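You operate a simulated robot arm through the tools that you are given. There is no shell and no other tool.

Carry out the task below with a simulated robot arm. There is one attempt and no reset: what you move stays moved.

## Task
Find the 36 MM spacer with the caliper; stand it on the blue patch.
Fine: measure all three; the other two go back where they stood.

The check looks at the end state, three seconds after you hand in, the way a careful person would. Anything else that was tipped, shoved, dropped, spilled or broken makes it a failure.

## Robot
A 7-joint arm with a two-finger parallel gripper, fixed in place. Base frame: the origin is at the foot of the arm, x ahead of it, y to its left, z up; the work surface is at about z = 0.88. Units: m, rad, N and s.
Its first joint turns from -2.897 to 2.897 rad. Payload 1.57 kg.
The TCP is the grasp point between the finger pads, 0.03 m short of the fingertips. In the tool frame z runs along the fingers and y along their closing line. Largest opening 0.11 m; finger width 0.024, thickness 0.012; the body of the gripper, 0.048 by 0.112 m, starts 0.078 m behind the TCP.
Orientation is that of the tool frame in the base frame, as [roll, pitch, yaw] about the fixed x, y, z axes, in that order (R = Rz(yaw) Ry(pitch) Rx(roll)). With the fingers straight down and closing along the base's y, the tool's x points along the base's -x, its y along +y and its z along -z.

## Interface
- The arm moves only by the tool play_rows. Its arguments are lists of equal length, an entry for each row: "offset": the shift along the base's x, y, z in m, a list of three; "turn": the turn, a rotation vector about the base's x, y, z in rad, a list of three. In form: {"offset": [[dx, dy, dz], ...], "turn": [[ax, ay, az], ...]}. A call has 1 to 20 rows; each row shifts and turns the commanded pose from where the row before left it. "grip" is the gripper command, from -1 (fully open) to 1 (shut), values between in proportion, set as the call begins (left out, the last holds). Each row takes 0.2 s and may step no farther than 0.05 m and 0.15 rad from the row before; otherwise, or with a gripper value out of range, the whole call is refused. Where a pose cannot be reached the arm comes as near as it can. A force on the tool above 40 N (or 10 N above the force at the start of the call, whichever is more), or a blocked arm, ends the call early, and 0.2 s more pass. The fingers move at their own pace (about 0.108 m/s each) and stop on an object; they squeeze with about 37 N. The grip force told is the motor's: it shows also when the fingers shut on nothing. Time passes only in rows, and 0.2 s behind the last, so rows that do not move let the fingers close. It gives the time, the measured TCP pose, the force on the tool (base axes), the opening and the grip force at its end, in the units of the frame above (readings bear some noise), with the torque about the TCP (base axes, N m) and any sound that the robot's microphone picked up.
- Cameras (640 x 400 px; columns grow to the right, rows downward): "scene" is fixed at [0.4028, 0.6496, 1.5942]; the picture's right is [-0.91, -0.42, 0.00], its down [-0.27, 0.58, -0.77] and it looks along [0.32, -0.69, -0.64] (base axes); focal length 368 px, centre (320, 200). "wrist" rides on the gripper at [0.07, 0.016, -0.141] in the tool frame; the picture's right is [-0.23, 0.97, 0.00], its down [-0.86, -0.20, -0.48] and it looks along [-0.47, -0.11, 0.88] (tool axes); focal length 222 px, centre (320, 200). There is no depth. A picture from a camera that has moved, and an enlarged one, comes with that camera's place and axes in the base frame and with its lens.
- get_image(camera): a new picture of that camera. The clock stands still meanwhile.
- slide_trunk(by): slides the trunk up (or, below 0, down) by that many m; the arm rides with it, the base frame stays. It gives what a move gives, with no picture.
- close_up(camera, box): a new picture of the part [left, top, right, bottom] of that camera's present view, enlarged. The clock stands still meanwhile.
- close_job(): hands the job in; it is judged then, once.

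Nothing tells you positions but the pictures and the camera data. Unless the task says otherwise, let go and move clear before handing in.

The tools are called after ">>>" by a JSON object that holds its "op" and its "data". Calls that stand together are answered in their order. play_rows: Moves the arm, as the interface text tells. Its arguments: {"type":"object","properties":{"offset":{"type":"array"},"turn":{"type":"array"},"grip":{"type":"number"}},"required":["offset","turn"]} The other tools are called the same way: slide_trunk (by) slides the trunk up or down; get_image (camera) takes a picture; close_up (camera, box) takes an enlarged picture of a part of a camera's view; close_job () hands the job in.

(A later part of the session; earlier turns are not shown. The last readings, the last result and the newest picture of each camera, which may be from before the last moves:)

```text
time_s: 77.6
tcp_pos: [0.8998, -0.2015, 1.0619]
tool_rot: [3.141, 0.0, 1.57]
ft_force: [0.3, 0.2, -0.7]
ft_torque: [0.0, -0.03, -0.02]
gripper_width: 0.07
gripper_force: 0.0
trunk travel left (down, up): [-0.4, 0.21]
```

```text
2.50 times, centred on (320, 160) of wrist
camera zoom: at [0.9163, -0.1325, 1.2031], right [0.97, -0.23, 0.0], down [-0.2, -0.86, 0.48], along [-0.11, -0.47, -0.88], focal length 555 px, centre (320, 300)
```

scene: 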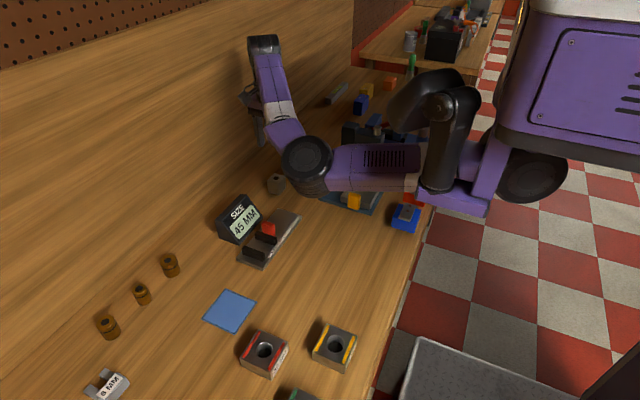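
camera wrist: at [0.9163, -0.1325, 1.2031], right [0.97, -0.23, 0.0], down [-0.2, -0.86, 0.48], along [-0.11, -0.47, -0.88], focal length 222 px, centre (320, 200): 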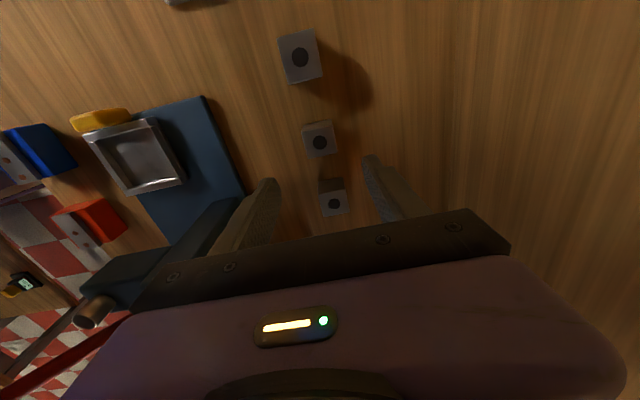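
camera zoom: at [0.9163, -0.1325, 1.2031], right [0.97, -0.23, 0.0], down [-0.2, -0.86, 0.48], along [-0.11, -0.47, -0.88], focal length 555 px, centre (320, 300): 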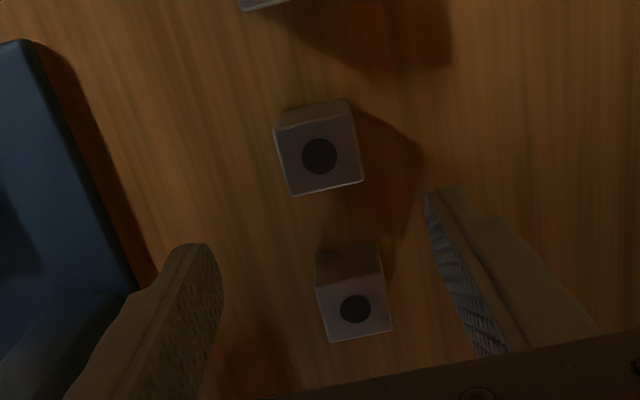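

Block 2 is right below at (0.900, -0.2015) and looks shorter along y. I'll check the scene for clearance to the press before descending.

>>> {"op": "get_image", "data": {"camera": "scene"}}

>>> {"op": "play_rows", "data": {"offset": [[0, 0, -0.03], [0, 0, -0.04], [0, 0, -0.03], [0, 0, 0]], "turn": [[0, 0, 0], [0, 0, 0], [0, 0, 0], [0, 0, 0]]}}

>>> {"op": "get_image", "data": {"camera": "wrist"}}

>>> {"op": "get_image", "data": {"camera": "scene"}}

```text
taken
```

scene: 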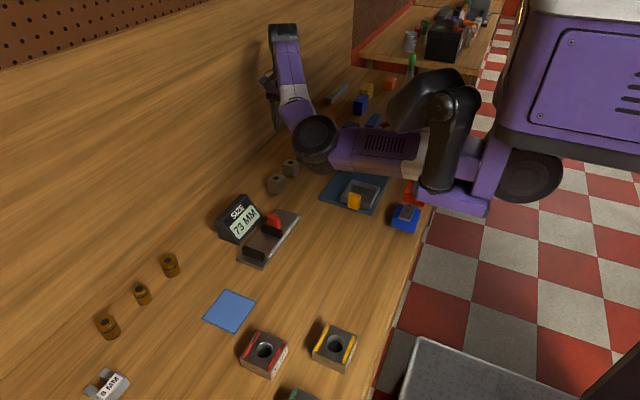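

```text
time_s: 78.6
tcp_pos: [0.8998, -0.2019, 0.9618]
tool_rot: [3.141, 0.002, 1.57]
ft_force: [-0.3, 0.2, -0.5]
ft_torque: [-0.02, 0.04, 0.0]
gripper_width: 0.0699
gripper_force: 0.0
trunk travel left (down, up): [-0.4, 0.21]
```

```text
taken
camera wrist: at [0.9153, -0.1332, 1.1027], right [0.97, -0.23, 0.0], down [-0.2, -0.86, 0.48], along [-0.11, -0.47, -0.88], focal length 222 px, centre (320, 200)
```

wrist: 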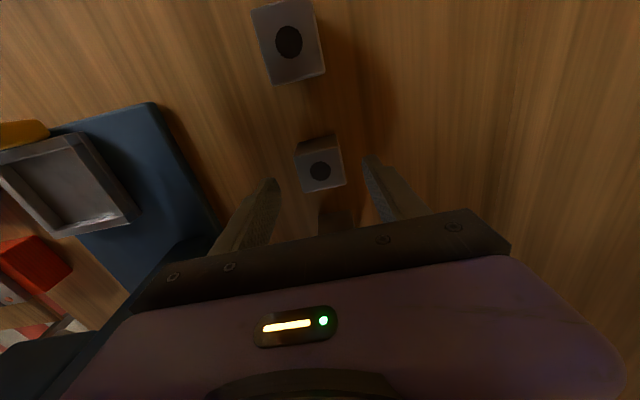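

```text
taken
```

scene: 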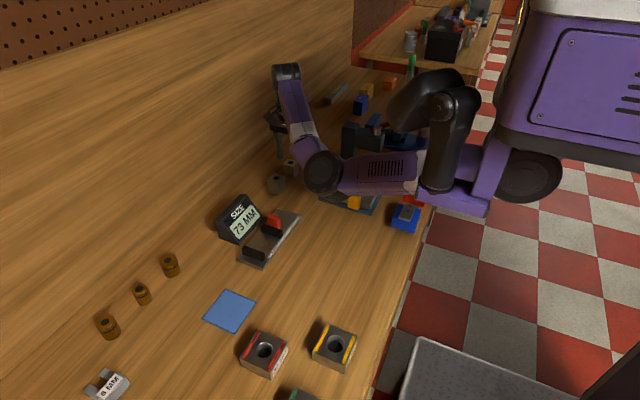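

There is clearance to the press here. I'll go down the last part over block 2 and check alignment.

>>> {"op": "play_rows", "data": {"offset": [[0, 0, -0.02], [0, 0, -0.015], [0, 0, -0.0105], [0, 0, 0]], "turn": [[0, 0, 0], [0, 0, 0], [0, 0, 0], [0, 0, 0]]}}

>>> {"op": "close_up", "data": {"camera": "wrist", "box": [240, 80, 400, 240]}}

```text
time_s: 79.6
tcp_pos: [0.9, -0.2029, 0.9149]
tool_rot: [3.14, -0.001, 1.57]
ft_force: [-0.4, -0.7, -0.4]
ft_torque: [0.01, 0.02, 0.01]
gripper_width: 0.07
gripper_force: 0.1
trunk travel left (down, up): [-0.4, 0.21]
```

```text
2.50 times, centred on (320, 160) of wrist
camera zoom: at [0.9165, -0.1339, 1.0561], right [0.97, -0.23, 0.0], down [-0.2, -0.86, 0.48], along [-0.11, -0.47, -0.88], focal length 555 px, centre (320, 300)
```

zoom: 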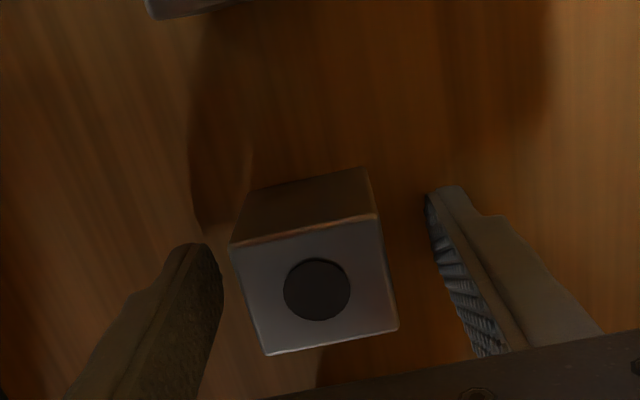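

Block 2 is about 2 mm towards +y of the grasp point. I'll correct that, close and lift slowly.

>>> {"op": "play_rows", "data": {"offset": [[-0.0005, 0.002, 0], [0, 0, 0]], "turn": [[0, 0, 0], [0, 0, 0]]}}

>>> {"op": "play_rows", "data": {"offset": [[0, 0, 0], [0, 0, 0], [0, 0, 0], [0, 0, 0]], "turn": [[0, 0, 0], [0, 0, 0], [0, 0, 0], [0, 0, 0]], "grip": 1}}

>>> {"op": "close_up", "data": {"camera": "wrist", "box": [240, 80, 400, 240]}}

>>> {"op": "play_rows", "data": {"offset": [[0, 0, 0.001], [0, 0, 0.001], [0, 0, 0.002], [0, 0, 0.003], [0, 0, 0.004], [0, 0, 0.004], [0, 0, 0]], "turn": [[0, 0, 0], [0, 0, 0], [0, 0, 0], [0, 0, 0], [0, 0, 0], [0, 0, 0], [0, 0, 0]]}}

>>> {"op": "close_up", "data": {"camera": "wrist", "box": [240, 80, 400, 240]}}

```text
time_s: 80.2
tcp_pos: [0.8988, -0.2001, 0.916]
tool_rot: [-3.141, 0.0, 1.572]
ft_force: [0.1, 0.6, -0.3]
ft_torque: [-0.02, -0.02, -0.02]
gripper_width: 0.07
gripper_force: 0.0
trunk travel left (down, up): [-0.4, 0.21]
```

```text
time_s: 81.2
tcp_pos: [0.9007, -0.2007, 0.915]
tool_rot: [-3.141, -0.001, 1.571]
ft_force: [-0.1, -0.4, 0.3]
ft_torque: [-0.01, -0.04, 0.0]
gripper_width: 0.0396
gripper_force: 37.2
trunk travel left (down, up): [-0.4, 0.21]
```

```text
2.50 times, centred on (320, 160) of wrist
camera zoom: at [0.9163, -0.1314, 1.0568], right [0.97, -0.23, 0.0], down [-0.2, -0.86, 0.48], along [-0.11, -0.47, -0.88], focal length 555 px, centre (320, 300)
```

zoom: 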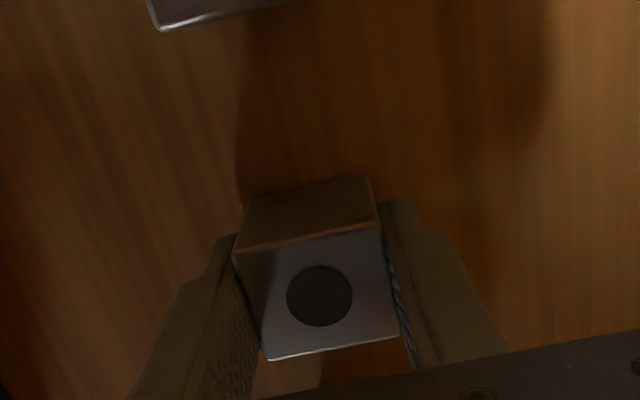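

```text
time_s: 82.8
tcp_pos: [0.8986, -0.2022, 0.931]
tool_rot: [3.141, 0.0, 1.57]
ft_force: [0.2, -0.1, -1.7]
ft_torque: [-0.02, -0.01, 0.0]
gripper_width: 0.0394
gripper_force: 36.6
trunk travel left (down, up): [-0.4, 0.21]
```

```text
2.50 times, centred on (320, 160) of wrist
camera zoom: at [0.9155, -0.132, 1.072], right [0.97, -0.23, 0.0], down [-0.2, -0.86, 0.48], along [-0.11, -0.47, -0.88], focal length 555 px, centre (320, 300)
```

zoom: 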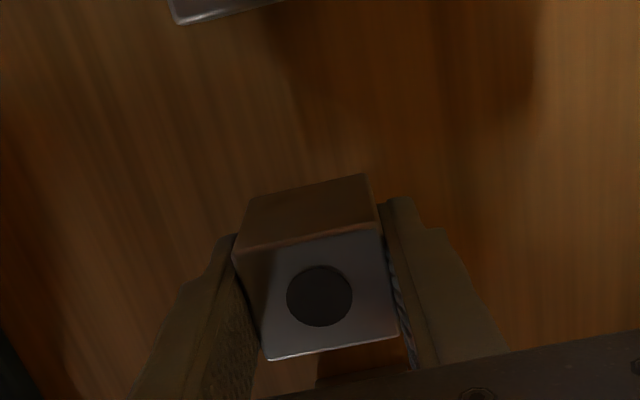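

Block 2 is held (39.5 mm across x). I'll carry it to the caliper by the same route.

>>> {"op": "play_rows", "data": {"offset": [[0, 0, 0.004], [0, 0, 0.008], [0, 0, 0.012], [0, 0, 0.014], [0, 0, 0.014], [0, 0, 0.013], [0, 0, 0.009], [0, 0, 0.0055], [-0.003, 0.004, 0], [-0.006, 0.008, 0], [-0.009, 0.012, 0], [-0.01, 0.015, 0], [-0.01, 0.015, 0], [-0.01, 0.015, 0], [-0.01, 0.015, 0], [-0.01, 0.015, 0], [-0.01, 0.015, 0], [-0.007, 0.013, 0], [-0.004, 0.008, 0], [-0.002, 0.004, 0]], "turn": [[0, 0, 0], [0, 0, 0], [0, 0, 0], [0, 0, 0], [0, 0, 0], [0, 0, 0], [0, 0, 0], [0, 0, 0], [0, 0, 0], [0, 0, 0], [0, 0, 0], [0, 0, 0], [0, 0, 0], [0, 0, 0], [0, 0, 0], [0, 0, 0], [0, 0, 0], [0, 0, 0], [0, 0, 0], [0, 0, 0]]}}

>>> {"op": "play_rows", "data": {"offset": [[0, 0.004, 0], [0, 0.008, 0], [0, 0.012, 0], [0, 0.016, 0], [0, 0.016, 0], [0, 0.016, 0], [0, 0.016, 0], [0, 0.016, 0], [0, 0.016, 0], [0, 0.016, 0], [0, 0.016, 0], [0, 0.013, 0], [0, 0.0085, 0], [0, 0.005, 0], [0, 0.002, 0], [0, 0, 0], [0, 0, 0]], "turn": [[0, 0, 0], [0, 0, 0], [0, 0, 0], [0, 0, 0], [0, 0, 0], [0, 0, 0], [0, 0, 0], [0, 0, 0], [0, 0, 0], [0, 0, 0], [0, 0, 0], [0, 0, 0], [0, 0, 0], [0, 0, 0], [0, 0, 0], [0, 0, 0], [0, 0, 0]]}}

>>> {"op": "get_image", "data": {"camera": "wrist"}}

```text
time_s: 87.0
tcp_pos: [0.8082, -0.0609, 1.0094]
tool_rot: [-3.141, -0.001, 1.569]
ft_force: [0.0, -0.3, -0.9]
ft_torque: [0.01, -0.03, 0.0]
gripper_width: 0.0395
gripper_force: 36.6
trunk travel left (down, up): [-0.4, 0.21]
```

```text
time_s: 90.6
tcp_pos: [0.808, 0.1188, 1.0085]
tool_rot: [3.141, 0.0, 1.572]
ft_force: [0.5, -0.1, -1.0]
ft_torque: [0.01, -0.02, 0.0]
gripper_width: 0.0396
gripper_force: 37.4
trunk travel left (down, up): [-0.4, 0.21]
```

```text
taken
camera wrist: at [0.8247, 0.1873, 1.1506], right [0.97, -0.23, 0.0], down [-0.2, -0.86, 0.48], along [-0.11, -0.47, -0.88], focal length 222 px, centre (320, 200)
```

wrist: 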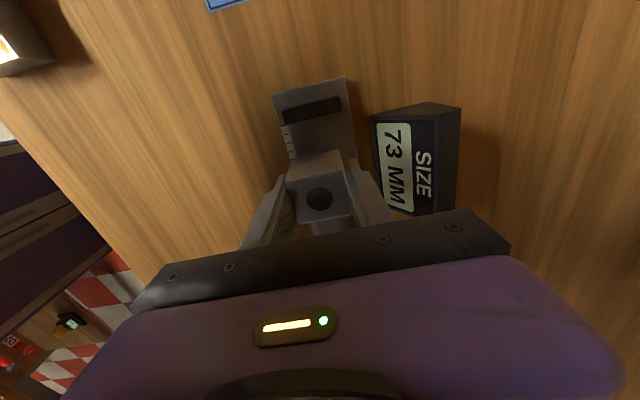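

Block 2 hangs over the gap and the display still shows 73 MM. Lowering it onto the caliper plate.

>>> {"op": "play_rows", "data": {"offset": [[0, 0, -0.004], [0, 0, -0.008], [0, 0, -0.012], [0, 0, -0.013], [0, 0, -0.013], [0, 0, -0.012], [0, 0, -0.008], [0, 0, -0.004], [0, 0, -0.003], [0, 0, 0]], "turn": [[0, 0, 0], [0, 0, 0], [0, 0, 0], [0, 0, 0], [0, 0, 0], [0, 0, 0], [0, 0, 0], [0, 0, 0], [0, 0, 0], [0, 0, 0]]}}

>>> {"op": "play_rows", "data": {"offset": [[0, 0, -0.001], [0, 0, -0.001], [0, 0, 0]], "turn": [[0, 0, 0], [0, 0, 0], [0, 0, 0]]}}

>>> {"op": "play_rows", "data": {"offset": [[0, 0, -0.001], [0, 0, 0]], "turn": [[0, 0, 0], [0, 0, 0]]}}

```text
time_s: 92.8
tcp_pos: [0.8098, 0.1195, 0.9339]
tool_rot: [3.141, -0.001, 1.571]
ft_force: [-0.8, 0.1, -0.5]
ft_torque: [0.01, -0.01, 0.02]
gripper_width: 0.0396
gripper_force: 36.9
trunk travel left (down, up): [-0.4, 0.21]
```

```text
time_s: 93.6
tcp_pos: [0.8103, 0.1189, 0.9314]
tool_rot: [3.141, 0.001, 1.572]
ft_force: [-0.3, 0.3, -1.6]
ft_torque: [-0.03, -0.04, 0.01]
gripper_width: 0.0395
gripper_force: 36.7
trunk travel left (down, up): [-0.4, 0.21]
```

```text
time_s: 94.2
tcp_pos: [0.8097, 0.1194, 0.9311]
tool_rot: [3.14, -0.001, 1.57]
ft_force: [-0.5, -0.5, -0.9]
ft_torque: [0.05, -0.02, 0.01]
gripper_width: 0.0393
gripper_force: 36.7
trunk travel left (down, up): [-0.4, 0.21]
```

>>> {"op": "play_rows", "data": {"offset": [[0, 0, -0.001], [0, 0, -0.001], [0, 0, 0]], "turn": [[0, 0, 0], [0, 0, 0], [0, 0, 0]]}}

>>> {"op": "play_rows", "data": {"offset": [[0, 0, -0.001], [0, 0, 0]], "turn": [[0, 0, 0], [0, 0, 0]]}}

>>> {"op": "play_rows", "data": {"offset": [[0, 0, -0.001], [0, 0, 0]], "turn": [[0, 0, 0], [0, 0, 0]]}}

```text
time_s: 95.0
tcp_pos: [0.8086, 0.1192, 0.9278]
tool_rot: [-3.141, 0.001, 1.572]
ft_force: [-1.1, 0.0, -0.9]
ft_torque: [-0.01, -0.04, 0.0]
gripper_width: 0.0394
gripper_force: 37.2
trunk travel left (down, up): [-0.4, 0.21]
```

```text
time_s: 95.6
tcp_pos: [0.8093, 0.1182, 0.9278]
tool_rot: [3.141, 0.001, 1.571]
ft_force: [-1.6, 0.3, 6.9]
ft_torque: [0.01, 0.12, -0.03]
gripper_width: 0.0395
gripper_force: 36.8
trunk travel left (down, up): [-0.4, 0.21]
```

```text
time_s: 96.2
tcp_pos: [0.8095, 0.1182, 0.9273]
tool_rot: [3.139, 0.0, 1.57]
ft_force: [-2.1, -2.2, 20.5]
ft_torque: [-0.03, 0.21, -0.02]
gripper_width: 0.0394
gripper_force: 36.9
trunk travel left (down, up): [-0.4, 0.21]
```

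Contact with the plate. I'll relieve, release, rise and get behind the tab with closed fingers.

>>> {"op": "play_rows", "data": {"offset": [[0, 0, 0.0015], [0, 0, 0]], "turn": [[0, 0, 0], [0, 0, 0]]}}

>>> {"op": "play_rows", "data": {"offset": [[0, 0, 0], [0, 0, 0], [0, 0, 0], [0, 0, 0.005], [0, 0, 0.02], [0, 0, 0.03], [0, 0, 0.0295], [0, 0, 0]], "turn": [[0, 0, 0], [0, 0, 0], [0, 0, 0], [0, 0, 0], [0, 0, 0], [0, 0, 0], [0, 0, 0], [0, 0, 0]], "grip": -0.09}}

>>> {"op": "close_up", "data": {"camera": "wrist", "box": [240, 80, 400, 240]}}

```text
time_s: 96.8
tcp_pos: [0.8093, 0.1178, 0.9277]
tool_rot: [3.139, -0.001, 1.569]
ft_force: [6.0, -1.0, 12.6]
ft_torque: [-0.01, -0.11, 0.02]
gripper_width: 0.0393
gripper_force: 37.3
trunk travel left (down, up): [-0.4, 0.21]
```

```text
time_s: 98.6
tcp_pos: [0.8078, 0.1185, 1.0101]
tool_rot: [-3.14, 0.0, 1.57]
ft_force: [-1.0, -0.2, 0.6]
ft_torque: [-0.03, 0.0, 0.0]
gripper_width: 0.0602
gripper_force: 0.1
trunk travel left (down, up): [-0.4, 0.21]
```

```text
2.50 times, centred on (320, 160) of wrist
camera zoom: at [0.8237, 0.188, 1.1524], right [0.97, -0.23, 0.0], down [-0.2, -0.86, 0.48], along [-0.11, -0.47, -0.88], focal length 555 px, centre (320, 300)
```

zoom: 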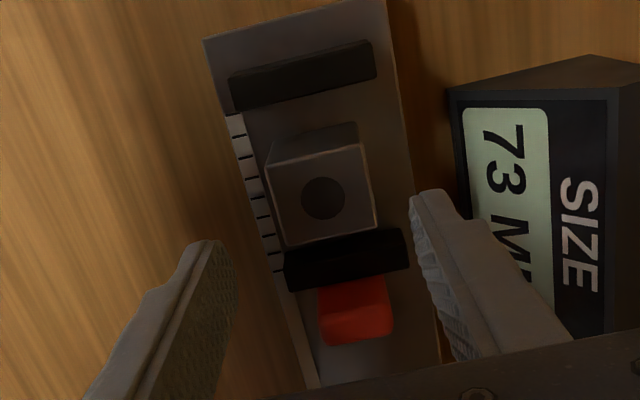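

Block 2 stands between the jaws. I'll go behind the tab and push the jaw towards it.

>>> {"op": "play_rows", "data": {"offset": [[0, -0.02, 0], [0, -0.035, 0], [0, -0.035, 0], [0.001, -0.013, 0], [0, 0, 0], [0, 0, -0.03], [0, 0, -0.03], [0, 0, -0.018], [0, 0.01, 0], [0, 0.008, 0], [0, 0, 0]], "turn": [[0, 0, 0], [0, 0, 0], [0, 0, 0], [0, 0, 0], [0, 0, 0], [0, 0, 0], [0, 0, 0], [0, 0, 0], [0, 0, 0], [0, 0, 0], [0, 0, 0]], "grip": 1}}

>>> {"op": "play_rows", "data": {"offset": [[0, 0.004, 0], [0, 0.005, 0], [0, 0.005, 0], [0, 0.005, 0], [0, 0.005, 0], [0, 0.005, 0], [0, 0.004, 0], [0, 0, 0]], "turn": [[0, 0, 0], [0, 0, 0], [0, 0, 0], [0, 0, 0], [0, 0, 0], [0, 0, 0], [0, 0, 0], [0, 0, 0]]}}

>>> {"op": "get_image", "data": {"camera": "wrist"}}

```text
time_s: 101.0
tcp_pos: [0.8083, 0.0334, 0.9341]
tool_rot: [-3.141, 0.001, 1.572]
ft_force: [0.9, 0.4, -0.1]
ft_torque: [-0.01, 0.01, 0.01]
gripper_width: 0.0002
gripper_force: 21.8
trunk travel left (down, up): [-0.4, 0.21]
```

```text
time_s: 102.8
tcp_pos: [0.8091, 0.0671, 0.9338]
tool_rot: [3.14, 0.002, 1.57]
ft_force: [-0.3, -1.8, 1.0]
ft_torque: [0.05, 0.02, 0.02]
gripper_width: 0.0
gripper_force: 21.6
trunk travel left (down, up): [-0.4, 0.21]
```

```text
taken
camera wrist: at [0.8252, 0.136, 1.0752], right [0.97, -0.23, 0.0], down [-0.2, -0.86, 0.48], along [-0.11, -0.47, -0.88], focal length 222 px, centre (320, 200)
```

wrist: 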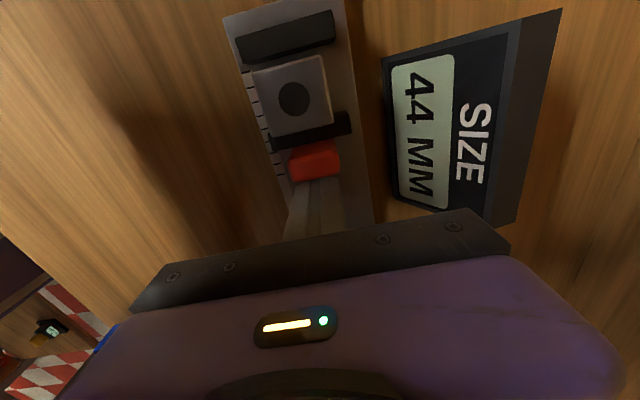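

The jaw is at 44 MM with clear room left, so this block is smaller. I'll keep pushing in small steps.

>>> {"op": "play_rows", "data": {"offset": [[0, 0.002, 0], [0, 0.002, 0], [0, 0, 0]], "turn": [[0, 0, 0], [0, 0, 0], [0, 0, 0]]}}

>>> {"op": "play_rows", "data": {"offset": [[0, 0.001, 0], [0, 0.001, 0], [0, 0, 0]], "turn": [[0, 0, 0], [0, 0, 0], [0, 0, 0]]}}

>>> {"op": "get_image", "data": {"camera": "wrist"}}

```text
time_s: 103.6
tcp_pos: [0.8092, 0.0711, 0.9342]
tool_rot: [-3.141, -0.001, 1.571]
ft_force: [-1.8, -1.3, 0.4]
ft_torque: [0.03, 0.01, 0.0]
gripper_width: 0.0
gripper_force: 21.2
trunk travel left (down, up): [-0.4, 0.21]
```

```text
time_s: 104.4
tcp_pos: [0.8088, 0.0738, 0.9331]
tool_rot: [-3.141, 0.0, 1.57]
ft_force: [-0.5, -1.0, 1.4]
ft_torque: [0.02, 0.01, 0.05]
gripper_width: 0.0002
gripper_force: 21.7
trunk travel left (down, up): [-0.4, 0.21]
```

```text
taken
camera wrist: at [0.8257, 0.1426, 1.075], right [0.97, -0.23, 0.0], down [-0.2, -0.86, 0.48], along [-0.11, -0.47, -0.88], focal length 222 px, centre (320, 200)
```

wrist: 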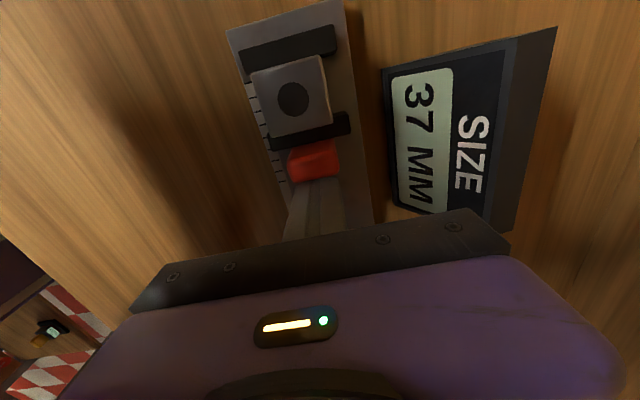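

The display is at 37 MM with no firm resistance yet. I'll press on 1 mm at a time until it is firm.

>>> {"op": "play_rows", "data": {"offset": [[0, 0.001, 0], [0, 0, 0]], "turn": [[0, 0, 0], [0, 0, 0]]}}

>>> {"op": "play_rows", "data": {"offset": [[0, 0.001, 0], [0, 0, 0]], "turn": [[0, 0, 0], [0, 0, 0]]}}

>>> {"op": "close_up", "data": {"camera": "wrist", "box": [220, 0, 560, 220]}}

```text
time_s: 105.0
tcp_pos: [0.8096, 0.0753, 0.9337]
tool_rot: [3.141, 0.001, 1.568]
ft_force: [3.0, -7.3, 1.5]
ft_torque: [0.06, 0.03, 0.04]
gripper_width: 0.0
gripper_force: 21.3
trunk travel left (down, up): [-0.4, 0.21]
```

```text
time_s: 105.6
tcp_pos: [0.8085, 0.0746, 0.9354]
tool_rot: [-3.14, -0.001, 1.569]
ft_force: [4.5, -11.0, 1.4]
ft_torque: [0.12, 0.04, 0.05]
gripper_width: 0.0001
gripper_force: 21.4
trunk travel left (down, up): [-0.4, 0.21]
```

```text
1.82 times, centred on (390, 110) of wrist
camera zoom: at [0.8253, 0.1436, 1.0745], right [0.97, -0.23, 0.0], down [-0.2, -0.85, 0.48], along [-0.11, -0.47, -0.88], focal length 404 px, centre (193, 364)
```

zoom: 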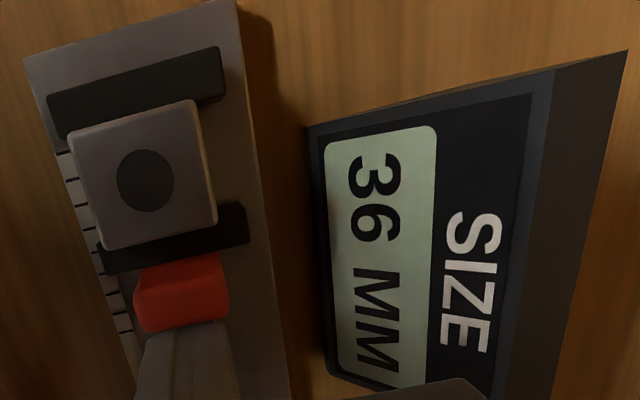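

It reads 36 MM at about 11 N. I'll press slightly harder to be sure that it settles at 36 and not lower.

>>> {"op": "play_rows", "data": {"offset": [[0, 0.001, 0], [0, 0, 0]], "turn": [[0, 0, 0], [0, 0, 0]]}}

>>> {"op": "close_up", "data": {"camera": "wrist", "box": [220, 0, 560, 220]}}

```text
time_s: 106.2
tcp_pos: [0.8101, 0.0742, 0.9332]
tool_rot: [-3.139, 0.0, 1.568]
ft_force: [-1.5, -17.2, -3.9]
ft_torque: [0.15, -0.03, 0.2]
gripper_width: 0.0001
gripper_force: 21.2
trunk travel left (down, up): [-0.4, 0.21]
```

```text
1.82 times, centred on (390, 110) of wrist
camera zoom: at [0.8256, 0.1436, 1.0745], right [0.97, -0.23, 0.0], down [-0.2, -0.85, 0.48], along [-0.11, -0.47, -0.88], focal length 404 px, centre (193, 364)
```

zoom: 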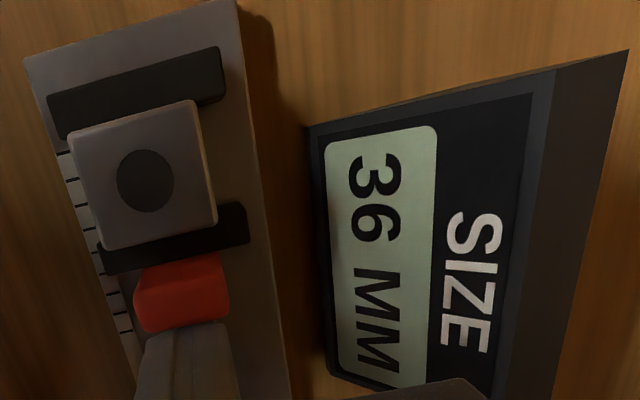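

Block 2 is firmly 36 MM: that is the one for the blue patch. I'll back off, take it out of the jaws and carry it to the patch.

>>> {"op": "play_rows", "data": {"offset": [[0, -0.003, 0], [0, -0.008, 0], [0, -0.013, 0], [0, 0, 0.02], [0, 0, 0.03], [0, 0, 0.028], [0, 0.03, 0], [0, 0.035, 0], [-0.001, 0.018, 0], [0, 0, 0], [0, 0, 0]], "turn": [[0, 0, 0], [0, 0, 0], [0, 0, 0], [0, 0, 0], [0, 0, 0], [0, 0, 0], [0, 0, 0], [0, 0, 0], [0, 0, 0], [0, 0, 0], [0, 0, 0]]}}

>>> {"op": "play_rows", "data": {"offset": [[0, 0, 0], [0, 0, 0], [0, 0, 0]], "turn": [[0, 0, 0], [0, 0, 0], [0, 0, 0]], "grip": -0.09}}

>>> {"op": "get_image", "data": {"camera": "wrist"}}

>>> {"op": "close_up", "data": {"camera": "wrist", "box": [240, 80, 400, 240]}}

```text
time_s: 108.6
tcp_pos: [0.809, 0.136, 1.0123]
tool_rot: [-3.141, -0.001, 1.572]
ft_force: [-0.3, 0.7, -0.3]
ft_torque: [0.0, 0.03, -0.01]
gripper_width: 0.0001
gripper_force: 21.6
trunk travel left (down, up): [-0.4, 0.21]
```

```text
time_s: 109.4
tcp_pos: [0.8075, 0.1357, 1.0117]
tool_rot: [-3.14, 0.0, 1.571]
ft_force: [0.5, 0.1, -0.6]
ft_torque: [0.01, -0.03, -0.03]
gripper_width: 0.0601
gripper_force: 0.0
trunk travel left (down, up): [-0.4, 0.21]
```

```text
taken
camera wrist: at [0.8248, 0.2043, 1.1536], right [0.97, -0.23, 0.0], down [-0.2, -0.86, 0.48], along [-0.11, -0.47, -0.88], focal length 222 px, centre (320, 200)
```

wrist: 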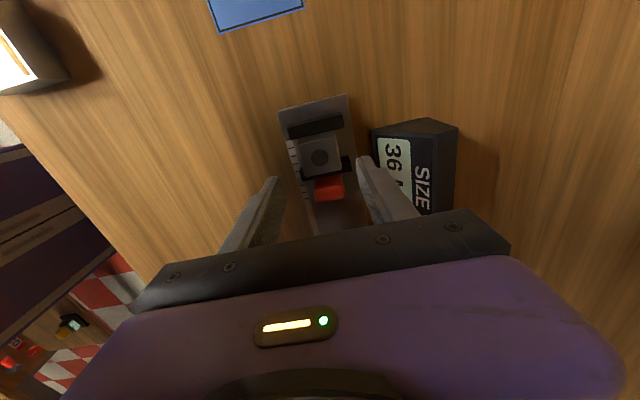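

```text
2.50 times, centred on (320, 160) of wrist
camera zoom: at [0.8248, 0.2043, 1.1536], right [0.97, -0.23, 0.0], down [-0.2, -0.86, 0.48], along [-0.11, -0.47, -0.88], focal length 555 px, centre (320, 300)
```

zoom: 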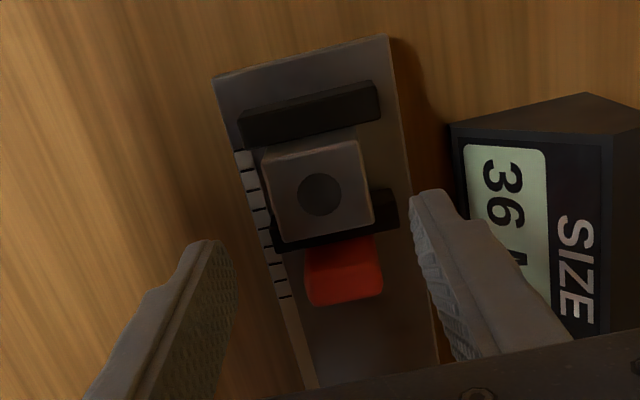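

The block is right below, aligned. Descending between the jaws to grip it.

>>> {"op": "play_rows", "data": {"offset": [[0, -0.001, -0.02], [0, 0, -0.03], [0, 0, -0.02], [0, 0, -0.01], [0, 0, -0.004], [0, 0, 0]], "turn": [[0, 0, 0], [0, 0, 0], [0, 0, 0], [0, 0, 0], [0, 0, 0], [0, 0, 0]]}}

>>> {"op": "close_up", "data": {"camera": "wrist", "box": [240, 80, 400, 240]}}

```text
time_s: 110.8
tcp_pos: [0.81, 0.133, 0.9292]
tool_rot: [-3.14, 0.001, 1.571]
ft_force: [0.6, -0.4, -0.4]
ft_torque: [-0.02, -0.01, 0.01]
gripper_width: 0.06
gripper_force: 0.0
trunk travel left (down, up): [-0.4, 0.21]
```

```text
2.50 times, centred on (320, 160) of wrist
camera zoom: at [0.8264, 0.2035, 1.0699], right [0.97, -0.23, 0.0], down [-0.2, -0.86, 0.48], along [-0.11, -0.47, -0.88], focal length 555 px, centre (320, 300)
```

zoom: 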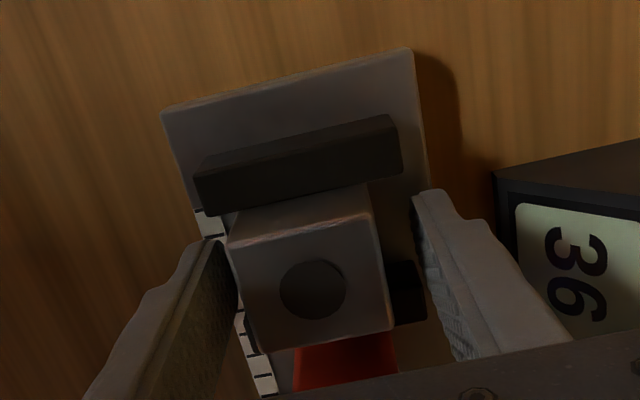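

I'll fine-adjust by about 1.5 mm so the fingers close evenly, then grip and lift slowly.

>>> {"op": "play_rows", "data": {"offset": [[-0.0015, 0.0015, -0.002], [0, 0, 0]], "turn": [[0, 0, 0], [0, 0, 0]]}}

>>> {"op": "play_rows", "data": {"offset": [[0, 0, 0], [0, 0, 0], [0, 0, 0], [0, 0, 0]], "turn": [[0, 0, 0], [0, 0, 0], [0, 0, 0], [0, 0, 0]], "grip": 1}}

>>> {"op": "play_rows", "data": {"offset": [[0, 0, 0.001], [0, 0, 0.001], [0, 0, 0.002], [0, 0, 0.003], [0, 0, 0.003], [0, 0, 0]], "turn": [[0, 0, 0], [0, 0, 0], [0, 0, 0], [0, 0, 0], [0, 0, 0], [0, 0, 0]]}}

>>> {"op": "close_up", "data": {"camera": "wrist", "box": [240, 80, 400, 240]}}

```text
time_s: 111.4
tcp_pos: [0.8078, 0.1366, 0.9274]
tool_rot: [3.141, 0.001, 1.57]
ft_force: [-0.9, 0.5, 0.2]
ft_torque: [0.02, -0.01, -0.02]
gripper_width: 0.0599
gripper_force: 0.0
trunk travel left (down, up): [-0.4, 0.21]
```

```text
time_s: 112.4
tcp_pos: [0.8074, 0.1371, 0.9273]
tool_rot: [3.141, -0.001, 1.571]
ft_force: [0.9, 0.4, 1.1]
ft_torque: [-0.03, -0.02, 0.03]
gripper_width: 0.0396
gripper_force: 36.7
trunk travel left (down, up): [-0.4, 0.21]
```

```text
time_s: 113.8
tcp_pos: [0.8068, 0.1359, 0.9356]
tool_rot: [-3.14, 0.0, 1.571]
ft_force: [-0.7, 0.2, -0.7]
ft_torque: [0.0, -0.01, -0.01]
gripper_width: 0.0394
gripper_force: 37.0
trunk travel left (down, up): [-0.4, 0.21]
```

```text
2.50 times, centred on (320, 160) of wrist
camera zoom: at [0.8227, 0.205, 1.0771], right [0.97, -0.23, 0.0], down [-0.2, -0.86, 0.48], along [-0.11, -0.47, -0.88], focal length 555 px, centre (320, 300)
```

zoom: 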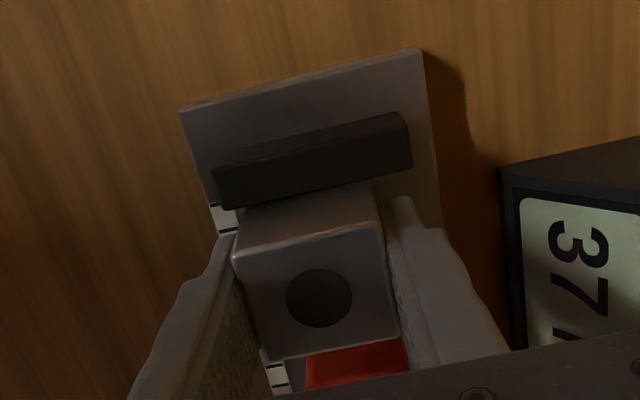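

The 36 mm block is held. I'll lift it clear and move towards the blue patch, which I estimate at about (0.779, 0.311).

>>> {"op": "play_rows", "data": {"offset": [[0, 0, 0.004], [0, 0, 0.008], [0, 0, 0.012], [0, 0, 0.014], [0, 0, 0.014], [0, 0, 0.012], [0, 0, 0.008], [0, 0, 0.004], [0, 0.004, 0], [-0.002, 0.008, 0], [-0.003, 0.012, 0], [-0.004, 0.014, 0], [-0.005, 0.014, 0], [-0.005, 0.014, 0], [-0.004, 0.013, 0], [-0.003, 0.01, 0], [-0.002, 0.006, 0], [-0.0005, 0.003, 0], [0, 0, 0]], "turn": [[0, 0, 0], [0, 0, 0], [0, 0, 0], [0, 0, 0], [0, 0, 0], [0, 0, 0], [0, 0, 0], [0, 0, 0], [0, 0, 0], [0, 0, 0], [0, 0, 0], [0, 0, 0], [0, 0, 0], [0, 0, 0], [0, 0, 0], [0, 0, 0], [0, 0, 0], [0, 0, 0], [0, 0, 0]]}}

>>> {"op": "get_image", "data": {"camera": "wrist"}}

>>> {"op": "get_image", "data": {"camera": "scene"}}

```text
time_s: 117.8
tcp_pos: [0.7777, 0.2335, 1.0128]
tool_rot: [3.14, 0.001, 1.57]
ft_force: [-0.3, 0.2, -0.4]
ft_torque: [0.02, -0.01, 0.0]
gripper_width: 0.0394
gripper_force: 37.5
trunk travel left (down, up): [-0.4, 0.21]
```

```text
taken
camera wrist: at [0.7941, 0.3027, 1.1543], right [0.97, -0.23, 0.0], down [-0.2, -0.86, 0.48], along [-0.11, -0.47, -0.88], focal length 222 px, centre (320, 200)
```

wrist: 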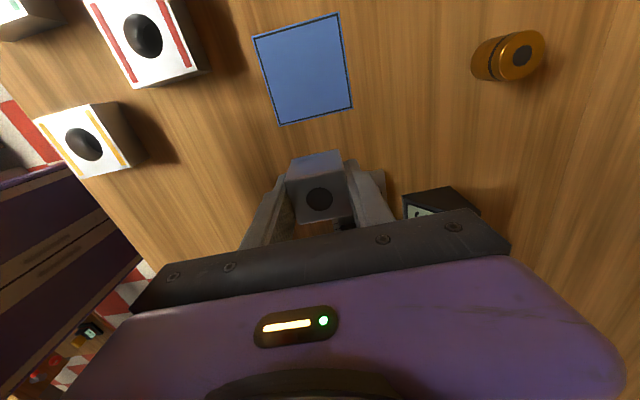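

```text
taken
```

scene: 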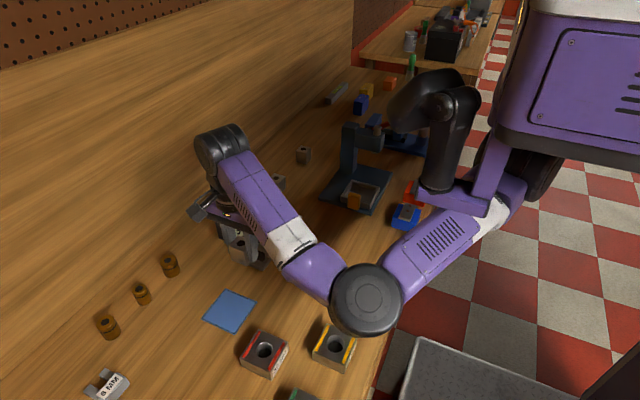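

The patch is about 86 mm square, centred at (0.780, 0.310). I'll move the block over its centre.

>>> {"op": "play_rows", "data": {"offset": [[0.001, 0.003, 0], [0, 0.006, 0], [0, 0.01, 0], [0, 0.012, 0], [0, 0.013, 0], [0, 0.012, 0], [0, 0.01, 0], [0, 0.006, 0], [0, 0.004, 0], [0, 0.001, 0], [0, 0, 0], [0, 0, 0]], "turn": [[0, 0, 0], [0, 0, 0], [0, 0, 0], [0, 0, 0], [0, 0, 0], [0, 0, 0], [0, 0, 0], [0, 0, 0], [0, 0, 0], [0, 0, 0], [0, 0, 0], [0, 0, 0]]}}

>>> {"op": "get_image", "data": {"camera": "wrist"}}

>>> {"op": "get_image", "data": {"camera": "scene"}}

```text
time_s: 120.4
tcp_pos: [0.779, 0.3105, 1.0123]
tool_rot: [-3.141, 0.0, 1.569]
ft_force: [-0.6, 0.9, -1.1]
ft_torque: [0.02, -0.01, 0.0]
gripper_width: 0.0395
gripper_force: 37.2
trunk travel left (down, up): [-0.4, 0.21]
```

```text
taken
camera wrist: at [0.7956, 0.3802, 1.1533], right [0.97, -0.23, 0.0], down [-0.2, -0.86, 0.48], along [-0.11, -0.47, -0.88], focal length 222 px, centre (320, 200)
```

wrist: 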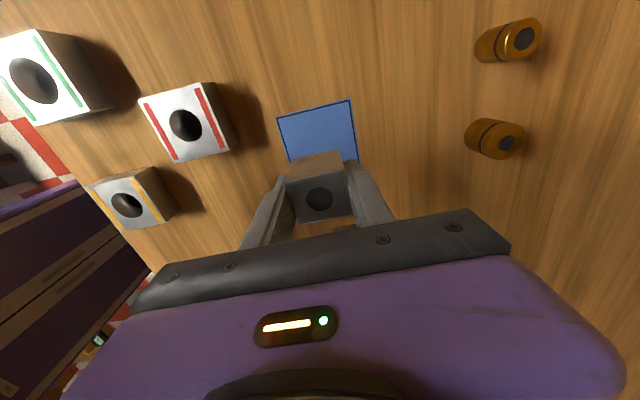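

```text
taken
```

scene: 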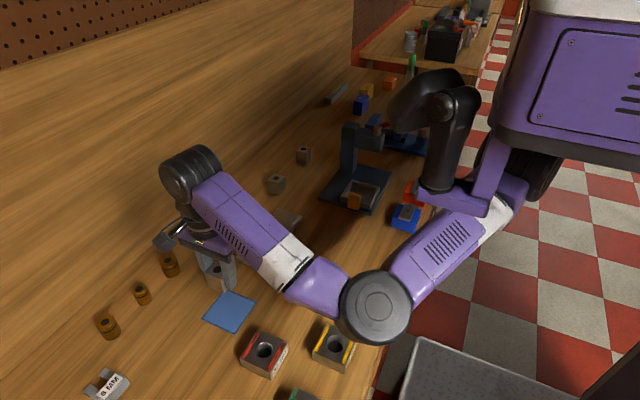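

The block is over the patch, and the elbow passes near the yellow ring gauge, so I'll lower in two stages and check that clearance.

>>> {"op": "play_rows", "data": {"offset": [[0.001, 0, -0.004], [0, 0, -0.008], [0, 0, -0.01], [0, 0, -0.01], [0, 0, -0.006], [0, 0, -0.002], [0, 0, 0]], "turn": [[0, 0, 0], [0, 0, 0], [0, 0, 0], [0, 0, 0], [0, 0, 0], [0, 0, 0], [0, 0, 0]]}}

>>> {"op": "get_image", "data": {"camera": "scene"}}

>>> {"op": "get_image", "data": {"camera": "wrist"}}

```text
time_s: 122.0
tcp_pos: [0.7801, 0.3114, 0.9713]
tool_rot: [-3.14, 0.0, 1.571]
ft_force: [0.5, -0.8, -0.6]
ft_torque: [0.02, 0.01, 0.0]
gripper_width: 0.0397
gripper_force: 37.0
trunk travel left (down, up): [-0.4, 0.21]
```

```text
taken
```

scene: 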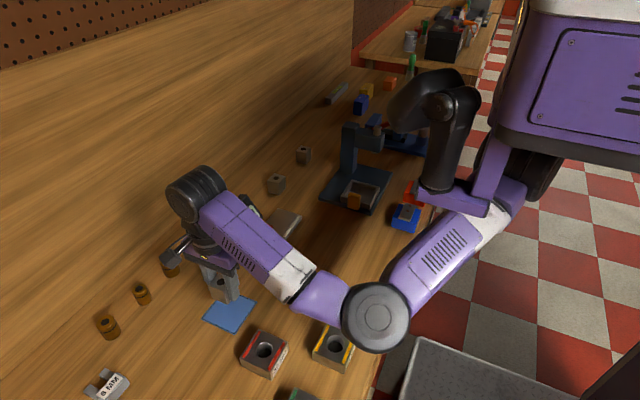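

```text
taken
camera wrist: at [0.7965, 0.3796, 1.113], right [0.97, -0.23, 0.0], down [-0.2, -0.86, 0.48], along [-0.11, -0.47, -0.88], focal length 222 px, centre (320, 200)
```

wrist: 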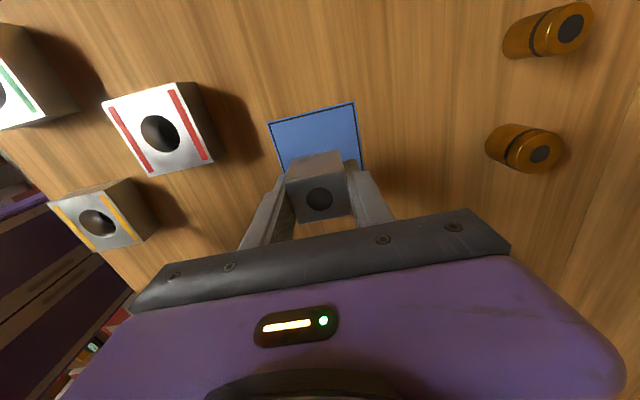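

The elbow sinks only about half as much as the hand and looks roughly 15 cm above the gauges. I'll lower another 3 cm and re-check.

>>> {"op": "play_rows", "data": {"offset": [[0, 0, -0.004], [0, 0, -0.007], [0, 0, -0.008], [0, 0, -0.007], [0, 0, -0.004], [0, 0, 0]], "turn": [[0, 0, 0], [0, 0, 0], [0, 0, 0], [0, 0, 0], [0, 0, 0], [0, 0, 0]]}}

>>> {"op": "get_image", "data": {"camera": "scene"}}

>>> {"op": "close_up", "data": {"camera": "scene", "box": [140, 160, 420, 400]}}

>>> {"op": "get_image", "data": {"camera": "wrist"}}

```text
time_s: 123.4
tcp_pos: [0.7786, 0.3098, 0.9413]
tool_rot: [3.14, 0.002, 1.571]
ft_force: [-0.1, -0.6, -1.3]
ft_torque: [0.02, 0.04, 0.01]
gripper_width: 0.0394
gripper_force: 36.2
trunk travel left (down, up): [-0.4, 0.21]
```

```text
taken
```

scene: 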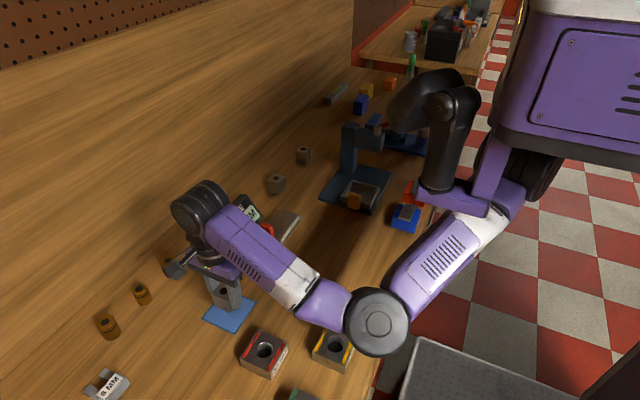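

```text
1.67 times, centred on (280, 280) of scene
camera zoom: at [0.4028, 0.6496, 1.5942], right [-0.91, -0.42, 0.0], down [-0.27, 0.58, -0.77], along [0.32, -0.69, -0.64], focal length 614 px, centre (387, 67)
```

zoom: 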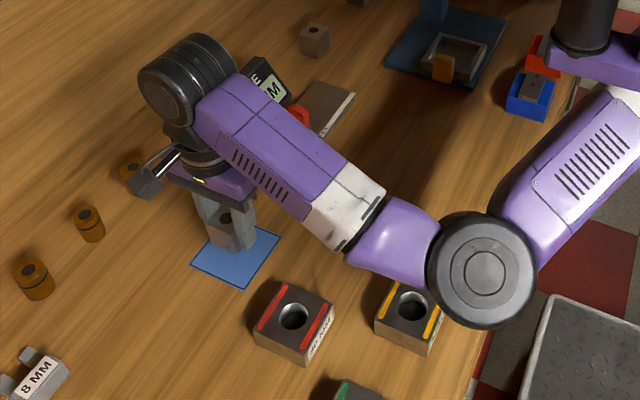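

```text
taken
camera wrist: at [0.796, 0.3793, 1.0825], right [0.97, -0.23, 0.0], down [-0.2, -0.86, 0.48], along [-0.11, -0.47, -0.88], focal length 222 px, centre (320, 200)
```

wrist: 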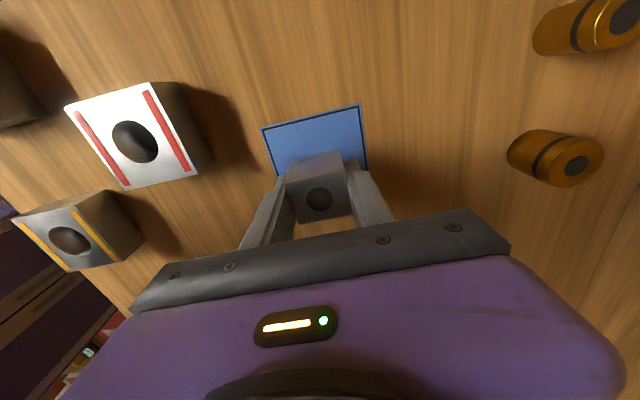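

Clearance is fine. I'll lower the block to the patch, with 1 mm steps at the end.

>>> {"op": "play_rows", "data": {"offset": [[0, 0, -0.004], [0, 0, -0.006], [0, 0, -0.005], [0, 0, -0.003], [0, 0, -0.002], [0, 0, 0]], "turn": [[0, 0, 0], [0, 0, 0], [0, 0, 0], [0, 0, 0], [0, 0, 0], [0, 0, 0]]}}

>>> {"op": "play_rows", "data": {"offset": [[0, 0, -0.001], [0, 0, 0]], "turn": [[0, 0, 0], [0, 0, 0]]}}

>>> {"op": "play_rows", "data": {"offset": [[0, 0, -0.001], [0, 0, 0]], "turn": [[0, 0, 0], [0, 0, 0]]}}

>>> {"op": "play_rows", "data": {"offset": [[0, 0, -0.001], [0, 0, 0]], "turn": [[0, 0, 0], [0, 0, 0]]}}

```text
time_s: 124.8
tcp_pos: [0.7808, 0.3116, 0.9211]
tool_rot: [-3.141, 0.001, 1.571]
ft_force: [0.8, -0.8, -0.3]
ft_torque: [0.0, -0.01, 0.02]
gripper_width: 0.0393
gripper_force: 37.1
trunk travel left (down, up): [-0.4, 0.21]
```

```text
time_s: 125.4
tcp_pos: [0.7809, 0.311, 0.9204]
tool_rot: [3.142, 0.001, 1.571]
ft_force: [0.4, 0.1, -0.9]
ft_torque: [0.0, -0.04, -0.02]
gripper_width: 0.0393
gripper_force: 36.6
trunk travel left (down, up): [-0.4, 0.21]
```

```text
time_s: 126.0
tcp_pos: [0.7814, 0.3105, 0.9216]
tool_rot: [3.141, 0.0, 1.571]
ft_force: [0.2, 0.1, -1.5]
ft_torque: [-0.01, -0.01, 0.02]
gripper_width: 0.0396
gripper_force: 36.8
trunk travel left (down, up): [-0.4, 0.21]
```

```text
time_s: 126.6
tcp_pos: [0.78, 0.3096, 0.9191]
tool_rot: [3.141, -0.001, 1.57]
ft_force: [-0.2, 0.0, -1.1]
ft_torque: [0.01, 0.01, -0.02]
gripper_width: 0.0394
gripper_force: 36.5
trunk travel left (down, up): [-0.4, 0.21]
```

>>> {"op": "play_rows", "data": {"offset": [[0, 0, -0.001], [0, 0, 0]], "turn": [[0, 0, 0], [0, 0, 0]]}}

>>> {"op": "play_rows", "data": {"offset": [[0, 0, -0.001], [0, 0, 0]], "turn": [[0, 0, 0], [0, 0, 0]]}}

>>> {"op": "play_rows", "data": {"offset": [[0, 0, -0.001], [0, 0, 0]], "turn": [[0, 0, 0], [0, 0, 0]]}}

```text
time_s: 127.2
tcp_pos: [0.7805, 0.3108, 0.9176]
tool_rot: [3.141, 0.0, 1.571]
ft_force: [0.2, 0.1, -1.3]
ft_torque: [0.01, 0.0, 0.02]
gripper_width: 0.0393
gripper_force: 36.6
trunk travel left (down, up): [-0.4, 0.21]
```

```text
time_s: 127.8
tcp_pos: [0.7805, 0.3102, 0.9162]
tool_rot: [-3.14, 0.0, 1.572]
ft_force: [0.3, 0.0, -1.3]
ft_torque: [0.01, 0.0, 0.02]
gripper_width: 0.0395
gripper_force: 36.7
trunk travel left (down, up): [-0.4, 0.21]
```

```text
time_s: 128.4
tcp_pos: [0.7802, 0.3114, 0.917]
tool_rot: [3.14, 0.0, 1.572]
ft_force: [0.0, 0.4, -1.6]
ft_torque: [0.01, 0.02, 0.01]
gripper_width: 0.0394
gripper_force: 37.4
trunk travel left (down, up): [-0.4, 0.21]
```

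>>> {"op": "play_rows", "data": {"offset": [[0, 0, -0.001], [0, 0, 0]], "turn": [[0, 0, 0], [0, 0, 0]]}}

>>> {"op": "play_rows", "data": {"offset": [[0, 0, -0.0007], [0, 0, 0]], "turn": [[0, 0, 0], [0, 0, 0]]}}

>>> {"op": "close_up", "data": {"camera": "wrist", "box": [220, 80, 420, 240]}}

```text
time_s: 129.0
tcp_pos: [0.7794, 0.3118, 0.9148]
tool_rot: [3.141, 0.0, 1.57]
ft_force: [-0.1, 0.3, -1.5]
ft_torque: [-0.02, 0.01, 0.0]
gripper_width: 0.0395
gripper_force: 37.6
trunk travel left (down, up): [-0.4, 0.21]
```

```text
time_s: 129.6
tcp_pos: [0.7806, 0.3117, 0.9147]
tool_rot: [3.141, 0.001, 1.571]
ft_force: [-1.1, -1.0, 3.1]
ft_torque: [-0.04, 0.02, 0.01]
gripper_width: 0.0394
gripper_force: 37.3
trunk travel left (down, up): [-0.4, 0.21]
```

```text
2.50 times, centred on (320, 160) of wrist
camera zoom: at [0.7968, 0.3804, 1.0556], right [0.97, -0.23, 0.0], down [-0.2, -0.86, 0.48], along [-0.11, -0.47, -0.88], focal length 555 px, centre (320, 300)
```

zoom: 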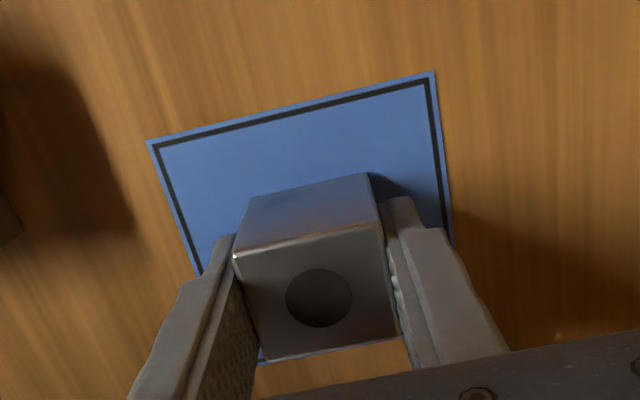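

The block touches the patch. I'll open and rise straight up, then check that it stands well inside the patch.

>>> {"op": "play_rows", "data": {"offset": [[0, 0, 0], [0, 0, 0], [0, 0, 0], [0, 0, 0]], "turn": [[0, 0, 0], [0, 0, 0], [0, 0, 0], [0, 0, 0]], "grip": -0.27}}

>>> {"op": "play_rows", "data": {"offset": [[0, 0, 0.005], [0, 0, 0.015], [0, 0, 0.03], [0, 0, 0.04], [0, 0, 0.0277], [0, 0, 0]], "turn": [[0, 0, 0], [0, 0, 0], [0, 0, 0], [0, 0, 0], [0, 0, 0], [0, 0, 0]]}}

>>> {"op": "get_image", "data": {"camera": "wrist"}}

>>> {"op": "close_up", "data": {"camera": "wrist", "box": [220, 60, 420, 240]}}

>>> {"op": "get_image", "data": {"camera": "scene"}}

```text
time_s: 130.6
tcp_pos: [0.7808, 0.312, 0.915]
tool_rot: [-3.14, 0.002, 1.57]
ft_force: [0.2, -0.3, -0.2]
ft_torque: [0.0, -0.01, 0.02]
gripper_width: 0.0697
gripper_force: 0.1
trunk travel left (down, up): [-0.4, 0.21]
```

```text
time_s: 132.0
tcp_pos: [0.7783, 0.3118, 1.0332]
tool_rot: [-3.14, 0.0, 1.571]
ft_force: [0.6, 0.0, -0.2]
ft_torque: [0.02, 0.0, 0.02]
gripper_width: 0.0701
gripper_force: 0.1
trunk travel left (down, up): [-0.4, 0.21]
```

```text
taken
camera wrist: at [0.7954, 0.3805, 1.1743], right [0.97, -0.23, 0.0], down [-0.2, -0.86, 0.48], along [-0.11, -0.47, -0.88], focal length 222 px, centre (320, 200)
```

wrist: 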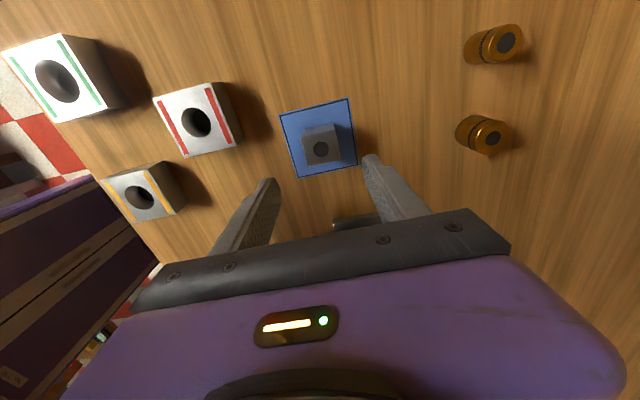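

```text
2.22 times, centred on (320, 150) of wrist
camera zoom: at [0.7954, 0.3805, 1.1743], right [0.97, -0.23, 0.0], down [-0.2, -0.86, 0.48], along [-0.11, -0.47, -0.88], focal length 494 px, centre (320, 311)
```

zoom: 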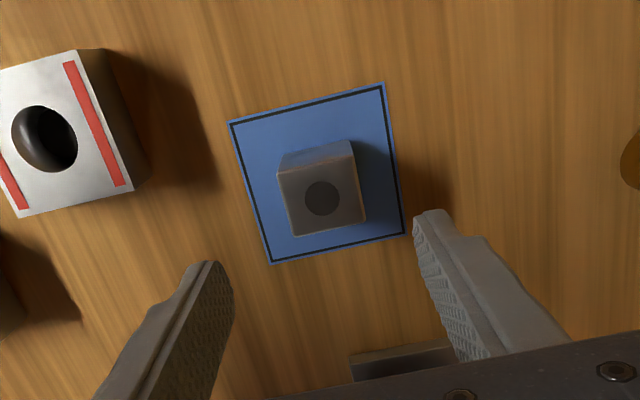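

```text
taken
```

scene: 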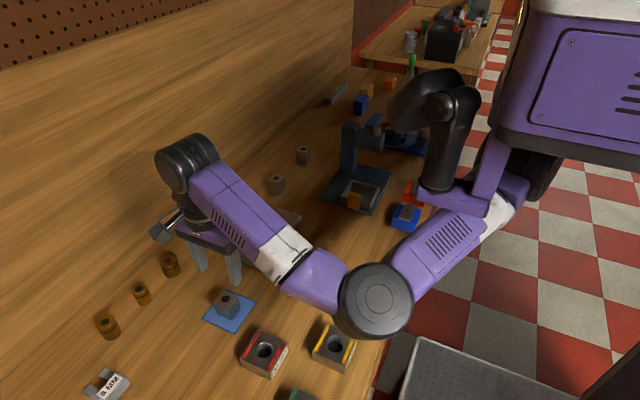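

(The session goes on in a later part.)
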